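You operate a simulated robot arm through the tools that you are given. There is no shell and no other tool. Be economical: measure what you need, move in short steps, check, and stop when the job is done.

Carry out the task below with a simulated robot arm. There is one attempt and no reset: what you move stays moved.

TASK
Put the C orange plug from the top of the blue bench and the green clip from the top of the blue bench in the white crate.
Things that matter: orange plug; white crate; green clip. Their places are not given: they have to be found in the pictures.

It is judged by the outcome, as a careful person would: the job done as asked, and still so three seconds after it is handed in. It fails if anything else is knocked over, pushed out of place, dropped, spilled or broken.

THE ROBOT
A 7-joint arm with a two-finger parallel gripper, fixed in place. Base frame: the origin is at the foot of the arm, x ahead of it, y to its left, z up; the work surface is at about z = 0. Lengths are in m, angles in degrees, forces in N, time in s.
With the tool pointing down near the work surface it reaches from about 0.24 to 0.62 m from the base axis. Its first joint turns from -66.0 to 66.0 degrees. Payload 2.6 kg.
Tool frame: the origin (TCP) lies between the finger pads and is the grasp point; the fingertips stand 0.03 m ahead of it; z points along the fingers, y is the line along which they close. The gripper opens to 0.094 m. The fingers are 0.028 m wide and 0.01 m thick; the gripper's body (0.05 by 0.096 m) begins 0.055 m behind the TCP.
Orientation is that of the tool frame in the base frame, as a unit quaternion [w, x, y, z]. With the fingers straight down and closing along the base's y, the tool's x points along the base's -x, its y along +y and its z along -z.

THE INTERFACE
- The arm moves only by the tool servo_tool. Its argument "series" is a list of rows, each a list of 3 entries, a list of its own where there are three numbers: the closure in counts, from 0 (fully open) to 255 (shut), then the shift along the tool's x, y, z in m, then the turn, a rotation vector about the tool's x, y, z in degrees. In form: [[grip, [dx, dy, dz], [rx, ry, rz]], ...]. A call has 1 to 8 rows; each row shifts and turns the commanded pose from where the row before left it, along the tool's axes as they then stand. A row lasts 0.2 s, in which the tool goes at most 0.05 m and 8.6 degrees; a call with a longer step from one row to the next is refused whole, and so is a gripper value outside its range. A pose out of reach is approached as far as the arm can. The call stops where the force on the tool passes 40 N (or 10 N more than at its start, if that is more) or the arm is blocked; 0.2 s more then pass. The fingers move at their own pace (about 0.072 m/s each) and stop on an object; they squeeze with about 27 N. The grip force told is the motor's: it shows also when the fingers shut on nothing. Time passes only in rows, and 0.2 s behind the last, so rows that do not move let the fingers close. It gives the time, the measured TCP pose, the force on the tool (base axes), the opening and the grip force at its end, in the units of the frame above (readings bear some noise).
- Cameras (640 x 400 px; columns grow to the right, rows downward): "scene" is fixed at [0.0124, 0.4171, 0.5666]; the picture's right is [-0.93, -0.36, 0.00], its down [-0.20, 0.51, -0.84] and it looks along [0.30, -0.78, -0.55] (base axes); focal length 332 px, centre (320, 200). "wrist" rides on the gripper at [-0.037, 0, -0.058] in the tool frame; the picture's right is [0.00, -1.00, 0.00], its down [0.97, 0.00, -0.24] and it looks along [0.24, 0.00, 0.97] (tool axes); focal length 218 px, centre (320, 200).
- grab_frame(camera): a new picture of that camera. No time passes.
- point_at(camera, pixels): for up to 12 pixels [column, row] of the newest picture of that camera ("zoom" is the newest enlarged one), the place [x, y, z] in the base frame of the surface seen there, good to about 0.003 m. No time passes.
- zoom(camera, box): a new picture of the part [left, top, right, bottom] of that camera's present view, enlarged. No time passes.
- finish_job(): hands the job in; it is judged then, once.

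Work in short steps. Measure before you move; look again where a grasp or a placing could have gone wrong, and mend it. You have 60 turns and 16 pictures in all, the two below and enlarged ones among them. Open the gripper and draw the arm clear of the work before you hand the job in, unless the task says otherwise; then end with one line.

The tools are called by a JSON object that holds its "op" and its "data". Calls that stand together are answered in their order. servo_tool: Moves the arm, as the interface text tells. Its arguments: {"type":"object","properties":{"series":{"type":"array"}},"required":["series"]} The other tools are called the same way: grab_frame (camera) takes a picture; point_at (camera, pixels) gives the place of the surface under pixels of a picture; zoom (camera, box) takes an enlarged picture of a part of a camera's view; finish_job () hands the job in.

At the start:

```text
clock: 0.0
ee_pos: [0.3334, -0.0031, 0.2831]
ee_rot: [0.0, 0.0, 1.0, 0.001]
ft_force: [0.0, 0.6, -0.6]
opening: 0.0941
grasp_force: 0.1
```

scene: 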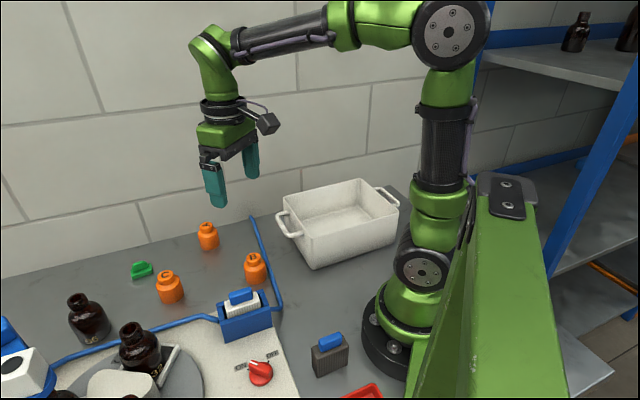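
wrist: 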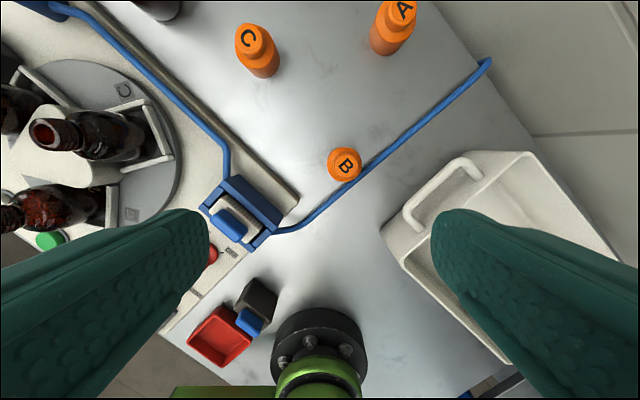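

The C plug is at about scene (168,287), the green clip at (141,270), and the crate at (340,220). I'll zoom in and measure them.

{"op": "zoom", "data": {"camera": "scene", "box": [100, 200, 300, 325]}}

{"op": "point_at", "data": {"camera": "scene", "pixels": [[168, 273], [170, 290], [170, 301], [141, 268], [141, 277], [335, 215], [278, 213], [305, 236], [397, 206], [319, 268], [330, 180], [220, 270]]}}

```text
3.20 times, centred on (200, 262) of scene
```

zoom: 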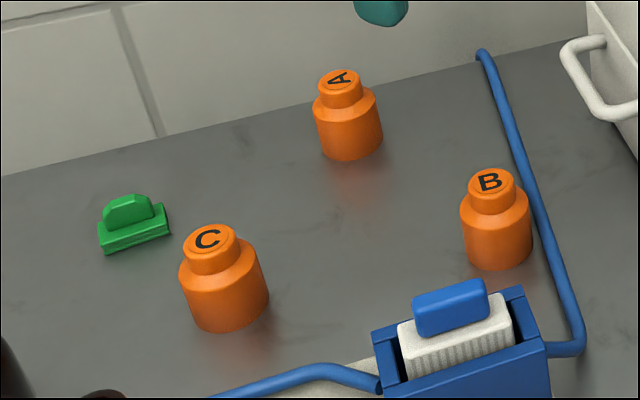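

```text
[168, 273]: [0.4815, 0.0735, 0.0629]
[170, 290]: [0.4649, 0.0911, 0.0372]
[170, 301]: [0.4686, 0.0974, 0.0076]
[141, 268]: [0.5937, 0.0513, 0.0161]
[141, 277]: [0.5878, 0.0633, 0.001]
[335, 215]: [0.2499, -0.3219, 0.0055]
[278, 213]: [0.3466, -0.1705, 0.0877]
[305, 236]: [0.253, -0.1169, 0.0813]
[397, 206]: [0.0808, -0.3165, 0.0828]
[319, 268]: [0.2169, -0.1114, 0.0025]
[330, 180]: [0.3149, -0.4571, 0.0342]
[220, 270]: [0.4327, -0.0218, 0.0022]
```

Plug C is about 0.065 tall near (0.47, 0.08), and the clip is near (0.59, 0.05). Next I'll measure finer points on both, plus the crate rim.

{"op": "point_at", "data": {"camera": "zoom", "pixels": [[208, 238], [190, 240], [236, 236], [180, 275], [264, 262], [223, 300], [128, 198], [105, 222], [152, 206], [100, 250], [168, 232], [134, 233]]}}

{"op": "point_at", "data": {"camera": "scene", "pixels": [[283, 200], [360, 180], [398, 207], [308, 238], [320, 225], [350, 215], [310, 215], [340, 225], [360, 208]]}}

```text
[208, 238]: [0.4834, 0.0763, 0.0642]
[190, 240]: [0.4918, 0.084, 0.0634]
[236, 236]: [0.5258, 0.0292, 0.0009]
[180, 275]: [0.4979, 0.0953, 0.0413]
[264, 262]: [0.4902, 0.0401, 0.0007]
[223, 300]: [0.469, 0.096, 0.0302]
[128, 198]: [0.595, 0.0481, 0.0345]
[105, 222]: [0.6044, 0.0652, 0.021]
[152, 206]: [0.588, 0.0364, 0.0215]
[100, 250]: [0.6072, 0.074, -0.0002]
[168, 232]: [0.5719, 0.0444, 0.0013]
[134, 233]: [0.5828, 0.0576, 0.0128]
```

```text
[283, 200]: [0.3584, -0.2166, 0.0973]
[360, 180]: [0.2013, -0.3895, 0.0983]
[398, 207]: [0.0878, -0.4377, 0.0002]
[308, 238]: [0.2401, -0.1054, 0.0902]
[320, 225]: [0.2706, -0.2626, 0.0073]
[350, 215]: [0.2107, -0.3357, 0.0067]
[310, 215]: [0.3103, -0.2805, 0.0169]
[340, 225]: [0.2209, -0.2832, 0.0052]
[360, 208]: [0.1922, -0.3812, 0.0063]
```

Next I move above plug C, with the fingers pre-closed to about 0.068 m, and take a wrist picture to check.

{"op": "servo_tool", "data": {"series": [[70, [-0.029, 0.016, 0.022], [0, 0, 0]], [70, [-0.029, 0.016, 0.022], [0, 0, 0]], [70, [-0.029, 0.016, 0.022], [0, 0, 0]], [70, [-0.029, 0.016, 0.022], [0, 0, 0]], [70, [-0.029, 0.016, 0.022], [0, 0, 0]], [70, [0, 0, 0], [0, 0, 0]]]}}

{"op": "grab_frame", "data": {"camera": "wrist"}}

```text
clock: 1.4
ee_pos: [0.4779, 0.0759, 0.1715]
ee_rot: [0.0, 0.0, 1.0, 0.0]
ft_force: [-0.3, -0.1, 0.2]
opening: 0.0684
grasp_force: 0.1
```

```text
12 pictures are left
```

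wrist: 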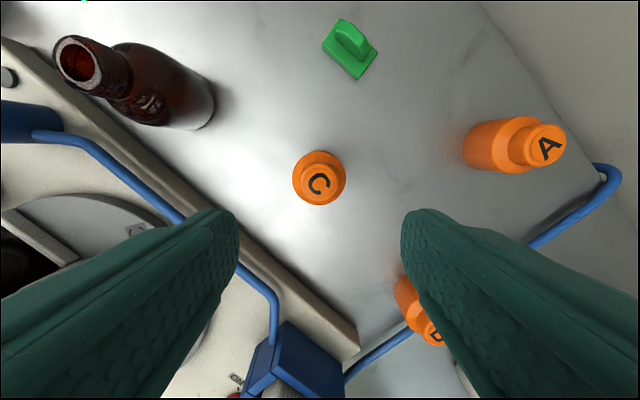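

{"op": "point_at", "data": {"camera": "wrist", "pixels": [[319, 183], [319, 155], [296, 178], [343, 178], [319, 202], [348, 48], [352, 35], [365, 65], [272, 325], [230, 225], [325, 45], [375, 50]]}}

```text
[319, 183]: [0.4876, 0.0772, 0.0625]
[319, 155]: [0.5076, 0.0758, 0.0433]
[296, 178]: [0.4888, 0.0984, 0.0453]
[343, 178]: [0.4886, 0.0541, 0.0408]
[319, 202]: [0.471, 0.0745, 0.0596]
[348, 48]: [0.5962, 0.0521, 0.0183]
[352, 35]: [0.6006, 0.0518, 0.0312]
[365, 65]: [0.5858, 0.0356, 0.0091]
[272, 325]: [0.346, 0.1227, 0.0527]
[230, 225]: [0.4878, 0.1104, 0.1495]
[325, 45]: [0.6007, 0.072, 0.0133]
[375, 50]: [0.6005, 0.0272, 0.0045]
```

Plug C is centred at about (0.485, 0.0765), about 0.045 across, and its body reaches z≈0.045. I'll descend to z=0.036 and close.

{"op": "servo_tool", "data": {"series": [[70, [-0.007, 0.0005, 0.04], [0, 0, 0]], [70, [0, 0, 0.04], [0, 0, 0]], [70, [0, 0, 0.035], [0, 0, 0]], [70, [0, 0, 0.0205], [0, 0, 0]], [70, [0, 0, 0], [0, 0, 0]], [200, [0, 0, 0], [0, 0, 0]], [200, [0, 0, 0], [0, 0, 0]], [200, [0, 0, 0], [0, 0, 0]]]}}

```text
clock: 3.2
ee_pos: [0.4873, 0.0781, 0.0357]
ee_rot: [0.001, 0.0, 1.0, 0.0]
ft_force: [-0.7, -1.3, -0.2]
opening: 0.0472
grasp_force: 26.7
```

The grip holds at opening 0.047, the plug's diameter. I'll lift and start travelling toward the crate.

{"op": "servo_tool", "data": {"series": [[200, [0, 0, -0.04], [0, 0, 0]], [200, [0, 0, -0.045], [0, 0, 0]], [200, [0, 0, -0.045], [0, 0, 0]], [200, [0, 0, -0.045], [0, 0, 0]], [200, [0.028, -0.0365, 0], [0, 0, 0]], [200, [0.028, -0.0365, 0], [0, 0, 8]], [200, [0, 0, 0], [0, 0, 8]], [200, [0, 0, 0], [0, 0, 8]]]}}

```text
clock: 5.0
ee_pos: [0.4292, 0.005, 0.2129]
ee_rot: [0.0, 0.209, 0.978, 0.0]
ft_force: [-0.6, 0.0, -1.6]
opening: 0.047
grasp_force: 27.0
```

{"op": "servo_tool", "data": {"series": [[200, [0, 0, 0], [0, 0, 8]], [200, [0, 0, 0], [0, 0, 8]], [200, [-0.003, -0.045, 0], [0, 0, 0]], [200, [-0.003, -0.045, 0], [0, 0, 0]], [200, [-0.003, -0.045, 0], [0, 0, 0]], [200, [-0.003, -0.045, 0], [0, 0, 0]], [200, [-0.003, -0.045, 0], [0, 0, 0]], [200, [-0.003, -0.045, 0], [0, 0, 0]]]}}

{"op": "grab_frame", "data": {"camera": "wrist"}}

{"op": "grab_frame", "data": {"camera": "scene"}}

```text
clock: 6.8
ee_pos: [0.2695, -0.2104, 0.2153]
ee_rot: [0.0, 0.342, 0.94, 0.0]
ft_force: [-0.5, -0.2, -2.1]
opening: 0.0471
grasp_force: 27.1
```

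```text
11 pictures are left
```

wrist: 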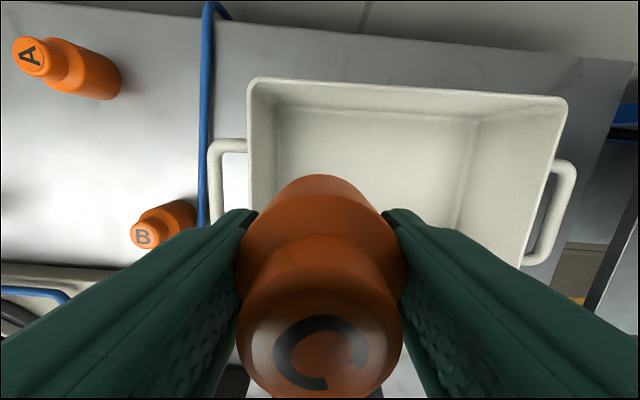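

```text
10 pictures are left
```

scene: 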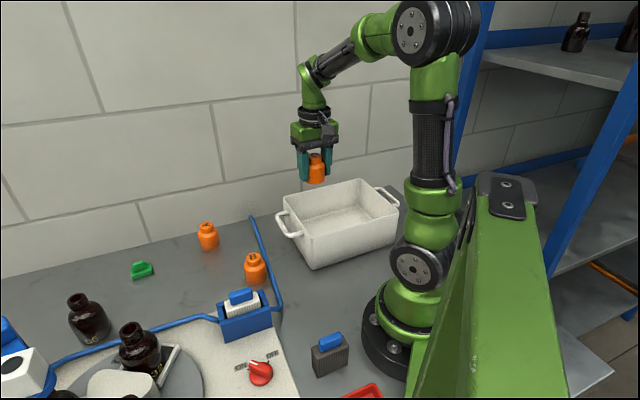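

Now I'll measure the rim corners and floor in the wrist view.

{"op": "point_at", "data": {"camera": "wrist", "pixels": [[251, 82], [564, 100], [530, 262], [253, 195], [280, 108], [476, 122], [455, 225], [380, 150], [400, 90], [545, 185]]}}

{"op": "point_at", "data": {"camera": "scene", "pixels": [[284, 198], [359, 181], [397, 206], [300, 233], [330, 238], [350, 230], [395, 222]]}}

```text
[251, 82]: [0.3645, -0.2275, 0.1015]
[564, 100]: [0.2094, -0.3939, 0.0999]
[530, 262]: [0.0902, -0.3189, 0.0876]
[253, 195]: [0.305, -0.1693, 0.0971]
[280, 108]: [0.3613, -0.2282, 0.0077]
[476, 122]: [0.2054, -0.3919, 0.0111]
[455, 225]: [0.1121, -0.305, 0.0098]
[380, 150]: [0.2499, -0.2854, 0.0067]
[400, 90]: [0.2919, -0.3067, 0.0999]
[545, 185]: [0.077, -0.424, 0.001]
```

```text
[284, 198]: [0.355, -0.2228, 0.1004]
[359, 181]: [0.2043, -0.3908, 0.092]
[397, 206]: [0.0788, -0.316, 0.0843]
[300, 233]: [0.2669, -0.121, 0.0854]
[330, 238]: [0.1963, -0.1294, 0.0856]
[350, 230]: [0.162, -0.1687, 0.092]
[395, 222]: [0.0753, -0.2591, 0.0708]
```

The crate interior centre is about (0.226, -0.257) and its floor is at z≈0.007. I'll place the plug left of centre at (0.257, -0.224), descend to z≈0.044 and release gently.

{"op": "servo_tool", "data": {"series": [[200, [0.001, -0.0185, 0.02], [0, 0, 0]], [200, [0, 0, 0.04], [0, 0, 0]], [200, [0, 0, 0.04], [0, 0, 0]], [200, [0, 0, 0.04], [0, 0, 0]], [200, [0, 0, 0.02], [0, 0, 0]], [200, [0, 0, 0.01], [0, 0, 0]], [200, [0, 0, 0], [0, 0, 0]]]}}

```text
clock: 8.4
ee_pos: [0.2597, -0.2255, 0.0424]
ee_rot: [0.0, 0.342, 0.94, 0.0]
ft_force: [0.4, 0.6, -0.7]
opening: 0.0473
grasp_force: 26.7
```

{"op": "servo_tool", "data": {"series": [[70, [0, 0, 0], [0, 0, 0]], [70, [0, 0, 0], [0, 0, 0]], [70, [0, 0, -0.03], [0, 0, 0]], [70, [0, 0, -0.045], [0, 0, 0]], [70, [0, 0, -0.05], [0, 0, 0]], [70, [0, 0, -0.05], [0, 0, 0]], [70, [0, 0, 0], [0, 0, 0]]]}}

{"op": "grab_frame", "data": {"camera": "wrist"}}

```text
clock: 10.0
ee_pos: [0.2589, -0.2249, 0.2186]
ee_rot: [0.0, 0.342, 0.94, 0.0]
ft_force: [0.7, -0.6, -0.1]
opening: 0.0683
grasp_force: 0.1
```

```text
9 pictures are left
```

wrist: 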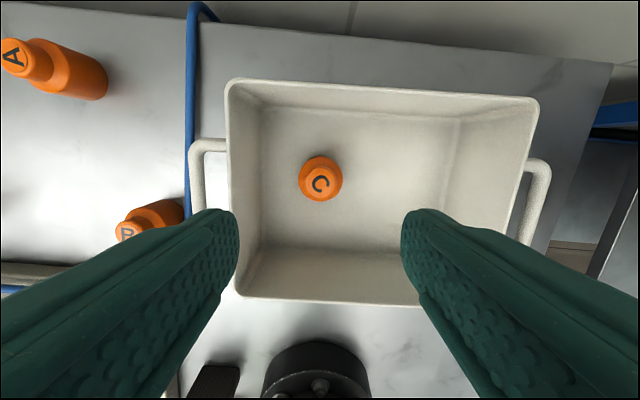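

The C plug stands upright in the crate. Now I'll return toward the green clip at about (0.59, 0.053).

{"op": "servo_tool", "data": {"series": [[70, [-0.008, 0.0459, 0], [0, 0, 0]], [70, [-0.008, 0.0459, 0], [0, 0, 0]], [70, [-0.008, 0.0459, 0], [0, 0, 0]], [70, [-0.008, 0.0459, 0], [0, 0, 0]], [70, [-0.008, 0.0459, 0], [0, 0, 0]], [70, [-0.008, 0.0459, 0], [0, 0, 0]], [70, [-0.008, 0.0459, 0], [0, 0, 0]], [70, [-0.008, 0.0459, 0], [0, 0, 0]]]}}

{"op": "servo_tool", "data": {"series": [[70, [0, 0, 0], [0, 0, -8]], [70, [0, 0, 0], [0, 0, -8]], [70, [0, 0, 0], [0, 0, -8]], [70, [0, 0, 0], [0, 0, -8]], [70, [0, 0, 0], [0, 0, -8]], [70, [0, 0, 0], [0, 0, -8]], [70, [0, 0, 0], [0, 0, -8]], [70, [0, 0, 0], [0, 0, -8]]]}}

{"op": "servo_tool", "data": {"series": [[70, [0, 0, 0.035], [0, 0, -8]], [70, [0, 0, 0.035], [0, 0, -8]], [70, [0, 0, 0], [0, 0, 0]]]}}

{"op": "grab_frame", "data": {"camera": "wrist"}}

```text
clock: 11.8
ee_pos: [0.5439, 0.0138, 0.2138]
ee_rot: [0.0, 0.343, 0.939, 0.0]
ft_force: [-0.2, -1.1, 0.1]
opening: 0.0682
grasp_force: 0.1
```

```text
clock: 13.6
ee_pos: [0.5433, 0.0144, 0.2181]
ee_rot: [0.0, -0.21, 0.978, 0.001]
ft_force: [0.1, 0.1, 0.2]
opening: 0.0685
grasp_force: 0.0
```

```text
clock: 14.4
ee_pos: [0.5423, 0.0157, 0.1475]
ee_rot: [0.0, -0.342, 0.94, 0.0]
ft_force: [-0.1, -0.3, -0.7]
opening: 0.068
grasp_force: 0.0
```

```text
8 pictures are left
```

wrist: 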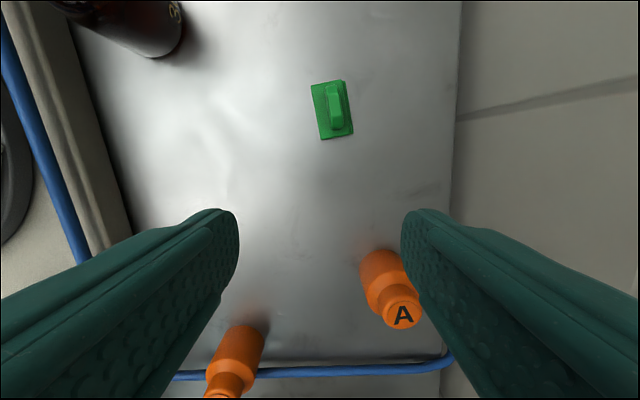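

{"op": "zoom", "data": {"camera": "wrist", "box": [280, 65, 384, 130]}}

{"op": "point_at", "data": {"camera": "wrist", "pixels": [[314, 87], [342, 82], [351, 131], [323, 137], [333, 88], [337, 122], [335, 105], [320, 110], [347, 108]]}}

```text
6.15 times, centred on (332, 98) of wrist
```

zoom: 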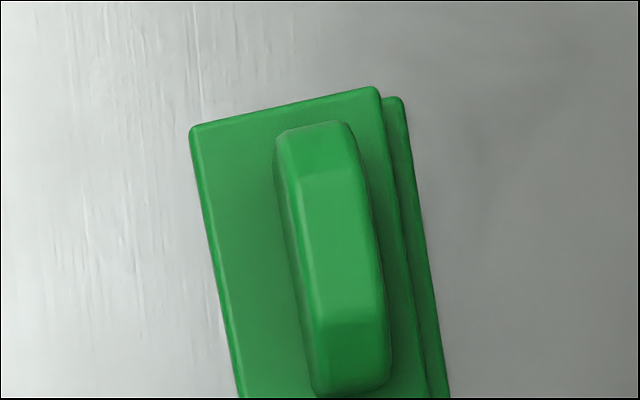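

```text
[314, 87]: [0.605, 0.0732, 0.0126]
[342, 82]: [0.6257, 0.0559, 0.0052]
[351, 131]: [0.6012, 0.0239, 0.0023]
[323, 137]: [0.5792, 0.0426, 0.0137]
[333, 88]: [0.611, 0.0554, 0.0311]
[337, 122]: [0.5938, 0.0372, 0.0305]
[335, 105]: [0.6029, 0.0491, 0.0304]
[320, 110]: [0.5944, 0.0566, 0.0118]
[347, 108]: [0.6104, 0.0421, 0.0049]
```

The clip's long axis points at about 50°, its fin is centred near (0.601, 0.0475), the fin top is at about 0.033 and the base top at about 0.0135. I'll turn 10° so the fingers close across the fin, and hover above it.

{"op": "servo_tool", "data": {"series": [[70, [0, 0, 0], [0, 0, -5]], [70, [0, 0, 0], [0, 0, -5]], [70, [-0.031, -0.01225, 0], [0, 0, 0]], [70, [-0.0311, -0.01225, 0], [0, 0, 0]], [70, [0, 0, 0.03], [0, 0, 0]], [70, [0, 0, 0.03], [0, 0, 0]], [70, [0, 0, 0], [0, 0, 0]]]}}

{"op": "grab_frame", "data": {"camera": "wrist"}}

```text
clock: 16.0
ee_pos: [0.6023, 0.0467, 0.0859]
ee_rot: [0.0, -0.423, 0.906, 0.0]
ft_force: [-0.3, 0.5, -0.2]
opening: 0.0685
grasp_force: 0.1
```

```text
6 pictures are left
```

wrist: 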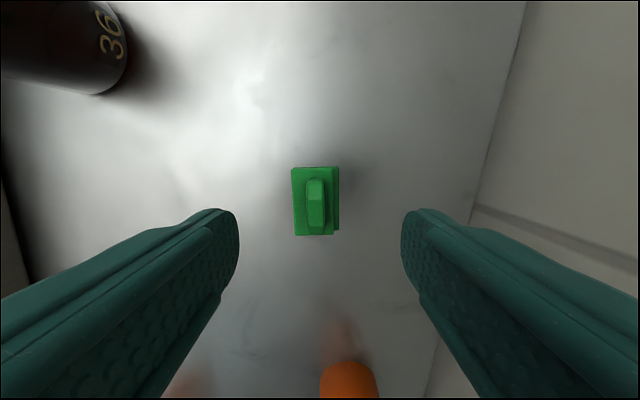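

{"op": "point_at", "data": {"camera": "wrist", "pixels": [[316, 184], [316, 201], [316, 218], [298, 171], [298, 231], [309, 205], [323, 205]]}}

```text
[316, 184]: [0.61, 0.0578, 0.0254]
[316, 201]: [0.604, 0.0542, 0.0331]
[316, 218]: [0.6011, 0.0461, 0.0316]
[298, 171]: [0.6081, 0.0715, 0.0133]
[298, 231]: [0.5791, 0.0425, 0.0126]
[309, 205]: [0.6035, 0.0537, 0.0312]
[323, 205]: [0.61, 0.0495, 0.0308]
```

The tool is aligned with the fin, off by about 2 mm. I'll correct that, descend to z≈0.047 and close on the fin.

{"op": "servo_tool", "data": {"series": [[70, [-0.002, 0.0016, 0.02], [0, 0, 0]], [70, [0, 0, 0.019], [0, 0, 0]], [70, [0, 0, 0], [0, 0, 0]], [230, [0, 0, 0], [0, 0, 0]], [230, [0, 0, 0], [0, 0, 0]], [230, [0, 0, 0], [0, 0, 0]], [230, [0, 0, 0], [0, 0, 0]]]}}

```text
clock: 17.6
ee_pos: [0.6013, 0.0492, 0.0473]
ee_rot: [0.0, -0.423, 0.906, 0.0]
ft_force: [0.2, -0.7, 0.4]
opening: 0.01
grasp_force: 0.7
```

{"op": "servo_tool", "data": {"series": [[255, [0, 0, 0], [0, 0, 0]], [255, [0, 0, 0], [0, 0, 0]], [255, [0, 0, -0.03], [0, 0, 0]], [255, [0, 0, -0.04], [0, 0, 0]], [255, [0, 0, -0.04], [0, 0, 0]], [255, [0, 0, -0.04], [0, 0, 0]], [255, [0, 0, -0.02], [0, 0, 0]]]}}

{"op": "grab_frame", "data": {"camera": "wrist"}}

```text
clock: 19.2
ee_pos: [0.5871, 0.061, 0.2144]
ee_rot: [0.002, -0.424, 0.906, 0.001]
ft_force: [-0.1, -0.3, -0.6]
opening: 0.0086
grasp_force: 26.9
out of reach, approached as far as the arm can: row 6, 7
```

```text
5 pictures are left
```

wrist: 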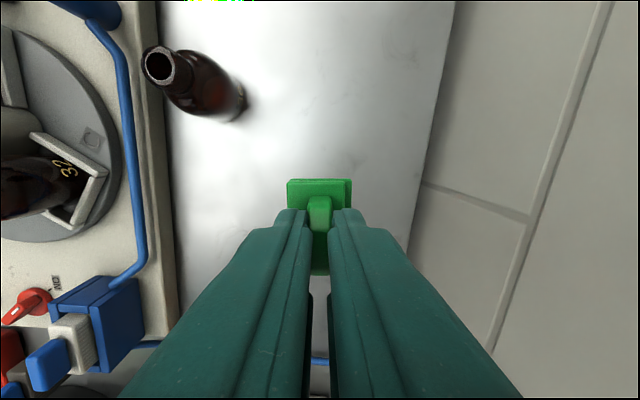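

The clip is held firmly (opening 0.0086, 27 N). I'll travel halfway, then turn to the yaw used earlier.

{"op": "servo_tool", "data": {"series": [[255, [0.0438, 0.0077, 0], [0, 0, 0]], [255, [0.0438, 0.0077, 0], [0, 0, 0]], [255, [0.0438, 0.0077, 0], [0, 0, 0]], [255, [0.0438, 0.0077, 0], [0, 0, 0]], [255, [0.0438, 0.0077, 0], [0, 0, 0]], [255, [0.0438, 0.0077, 0], [0, 0, 0]], [255, [0, 0, 0], [0, 0, 8]], [255, [0, 0, 0], [0, 0, 8]]]}}

{"op": "servo_tool", "data": {"series": [[255, [0, 0, 0], [0, 0, 8]], [255, [0, 0, 0], [0, 0, 8]], [255, [0, 0, 0], [0, 0, 8]], [255, [0, 0, 0], [0, 0, 8]], [255, [0, 0, 0], [0, 0, 8]], [255, [0, 0, 0], [0, 0, 8]], [255, [0, 0, 0], [0, 0, 8]], [255, [0, 0, 0], [0, 0, 8]]]}}

{"op": "servo_tool", "data": {"series": [[255, [0, 0, 0], [0, 0, 8]], [255, [0, 0, 0], [0, 0, 5]], [255, [0, 0, 0], [0, 0, 0]]]}}

```text
clock: 21.0
ee_pos: [0.3829, -0.1067, 0.2156]
ee_rot: [0.0, -0.291, 0.957, -0.001]
ft_force: [0.7, -0.3, -0.2]
opening: 0.0086
grasp_force: 27.2
```

```text
clock: 22.8
ee_pos: [0.3825, -0.1069, 0.2155]
ee_rot: [0.001, 0.26, 0.966, 0.0]
ft_force: [-0.2, 0.0, 0.3]
opening: 0.0087
grasp_force: 26.7
```

```text
clock: 23.6
ee_pos: [0.383, -0.1079, 0.2159]
ee_rot: [0.0, 0.367, 0.93, 0.0]
ft_force: [0.0, 0.3, 0.2]
opening: 0.0085
grasp_force: 26.8
```

{"op": "servo_tool", "data": {"series": [[255, [0.0022, -0.0443, 0], [0, 0, 0]], [255, [0.0022, -0.0443, 0], [0, 0, 0]], [255, [0.0022, -0.0443, 0], [0, 0, 0]], [255, [0.0022, -0.0443, 0], [0, 0, 0]], [255, [0.0022, -0.0443, 0], [0, 0, 0]], [255, [0.0022, -0.0443, 0], [0, 0, 0]], [255, [0, 0, 0], [0, 0, 0]]]}}

{"op": "grab_frame", "data": {"camera": "wrist"}}

```text
clock: 25.2
ee_pos: [0.1896, -0.293, 0.2126]
ee_rot: [0.0, 0.366, 0.93, -0.001]
ft_force: [0.7, -0.8, 0.1]
opening: 0.0087
grasp_force: 27.1
```

```text
4 pictures are left
```

wrist: 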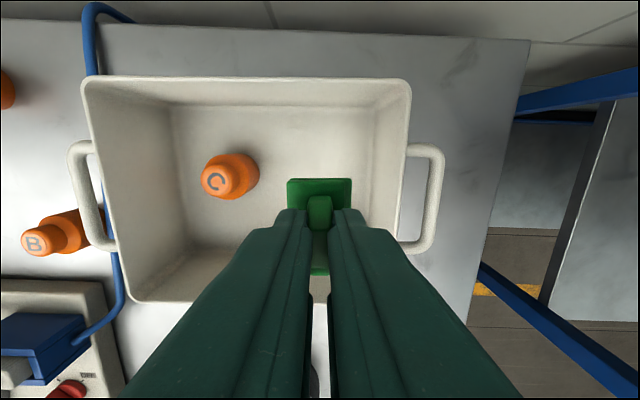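

The clip is above the right part of the crate, clear of plug C. I'll lower it to z≈0.056.

{"op": "servo_tool", "data": {"series": [[255, [0, 0, 0.04], [0, 0, 0]], [255, [0, 0, 0.04], [0, 0, 0]], [255, [0, 0, 0.04], [0, 0, 0]], [255, [0, 0, 0.025], [0, 0, 0]], [255, [0, 0, 0.012], [0, 0, 0]], [255, [0, 0, 0], [0, 0, 0]]]}}

```text
clock: 26.6
ee_pos: [0.1916, -0.2934, 0.0582]
ee_rot: [0.0, 0.366, 0.93, 0.0]
ft_force: [-0.5, 0.1, 0.4]
opening: 0.0085
grasp_force: 26.5
```

{"op": "servo_tool", "data": {"series": [[255, [0, 0, 0.0035], [0, 0, 0]], [255, [0, 0, 0], [0, 0, 0]], [170, [0, 0, 0], [0, 0, 0]], [150, [0, 0, 0], [0, 0, 0]], [150, [0, 0, -0.03], [0, 0, 0]], [150, [0, 0, -0.045], [0, 0, 0]], [150, [0, 0, -0.05], [0, 0, 0]], [150, [0, 0, -0.04], [0, 0, 0]]]}}

{"op": "grab_frame", "data": {"camera": "wrist"}}

```text
clock: 28.4
ee_pos: [0.1915, -0.29, 0.22]
ee_rot: [-0.001, 0.366, 0.93, 0.001]
ft_force: [-0.3, 0.0, 0.2]
opening: 0.0388
grasp_force: 0.1
```

```text
3 pictures are left
```

wrist: 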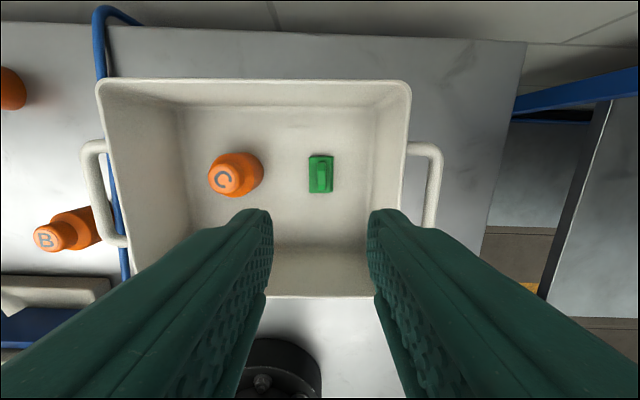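

Both items sit in the crate. I'll draw the arm clear to the open area, open the gripper and check the scene.

{"op": "servo_tool", "data": {"series": [[0, [-0.004, 0.045, -0.01], [0, 0, 0]], [0, [-0.004, 0.045, -0.01], [0, 0, 0]], [0, [-0.004, 0.045, -0.01], [0, 0, 0]], [0, [-0.004, 0.045, -0.01], [0, 0, 0]], [0, [-0.004, 0.045, -0.01], [0, 0, 0]], [0, [-0.004, 0.045, -0.01], [0, 0, 0]], [0, [0, 0, 0], [0, 0, 0]]]}}

{"op": "grab_frame", "data": {"camera": "scene"}}

```text
clock: 30.0
ee_pos: [0.3967, -0.1104, 0.2806]
ee_rot: [0.0, 0.366, 0.93, 0.0]
ft_force: [-0.5, 0.4, -0.3]
opening: 0.0943
grasp_force: 0.0
```

```text
2 pictures are left
```

scene: 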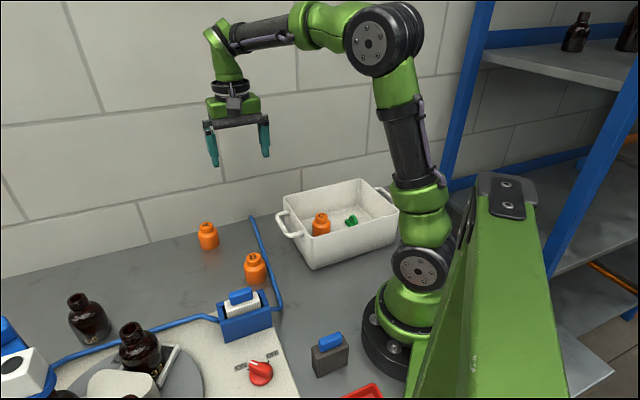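

The scene view shows the C plug and the clip in the crate, with everything else where it was.

{"op": "finish_job", "data": {}}

```text
The job is handed in.
```

The C orange plug and the green clip are both in the white crate, nothing else was moved, and the arm is clear with its gripper open.
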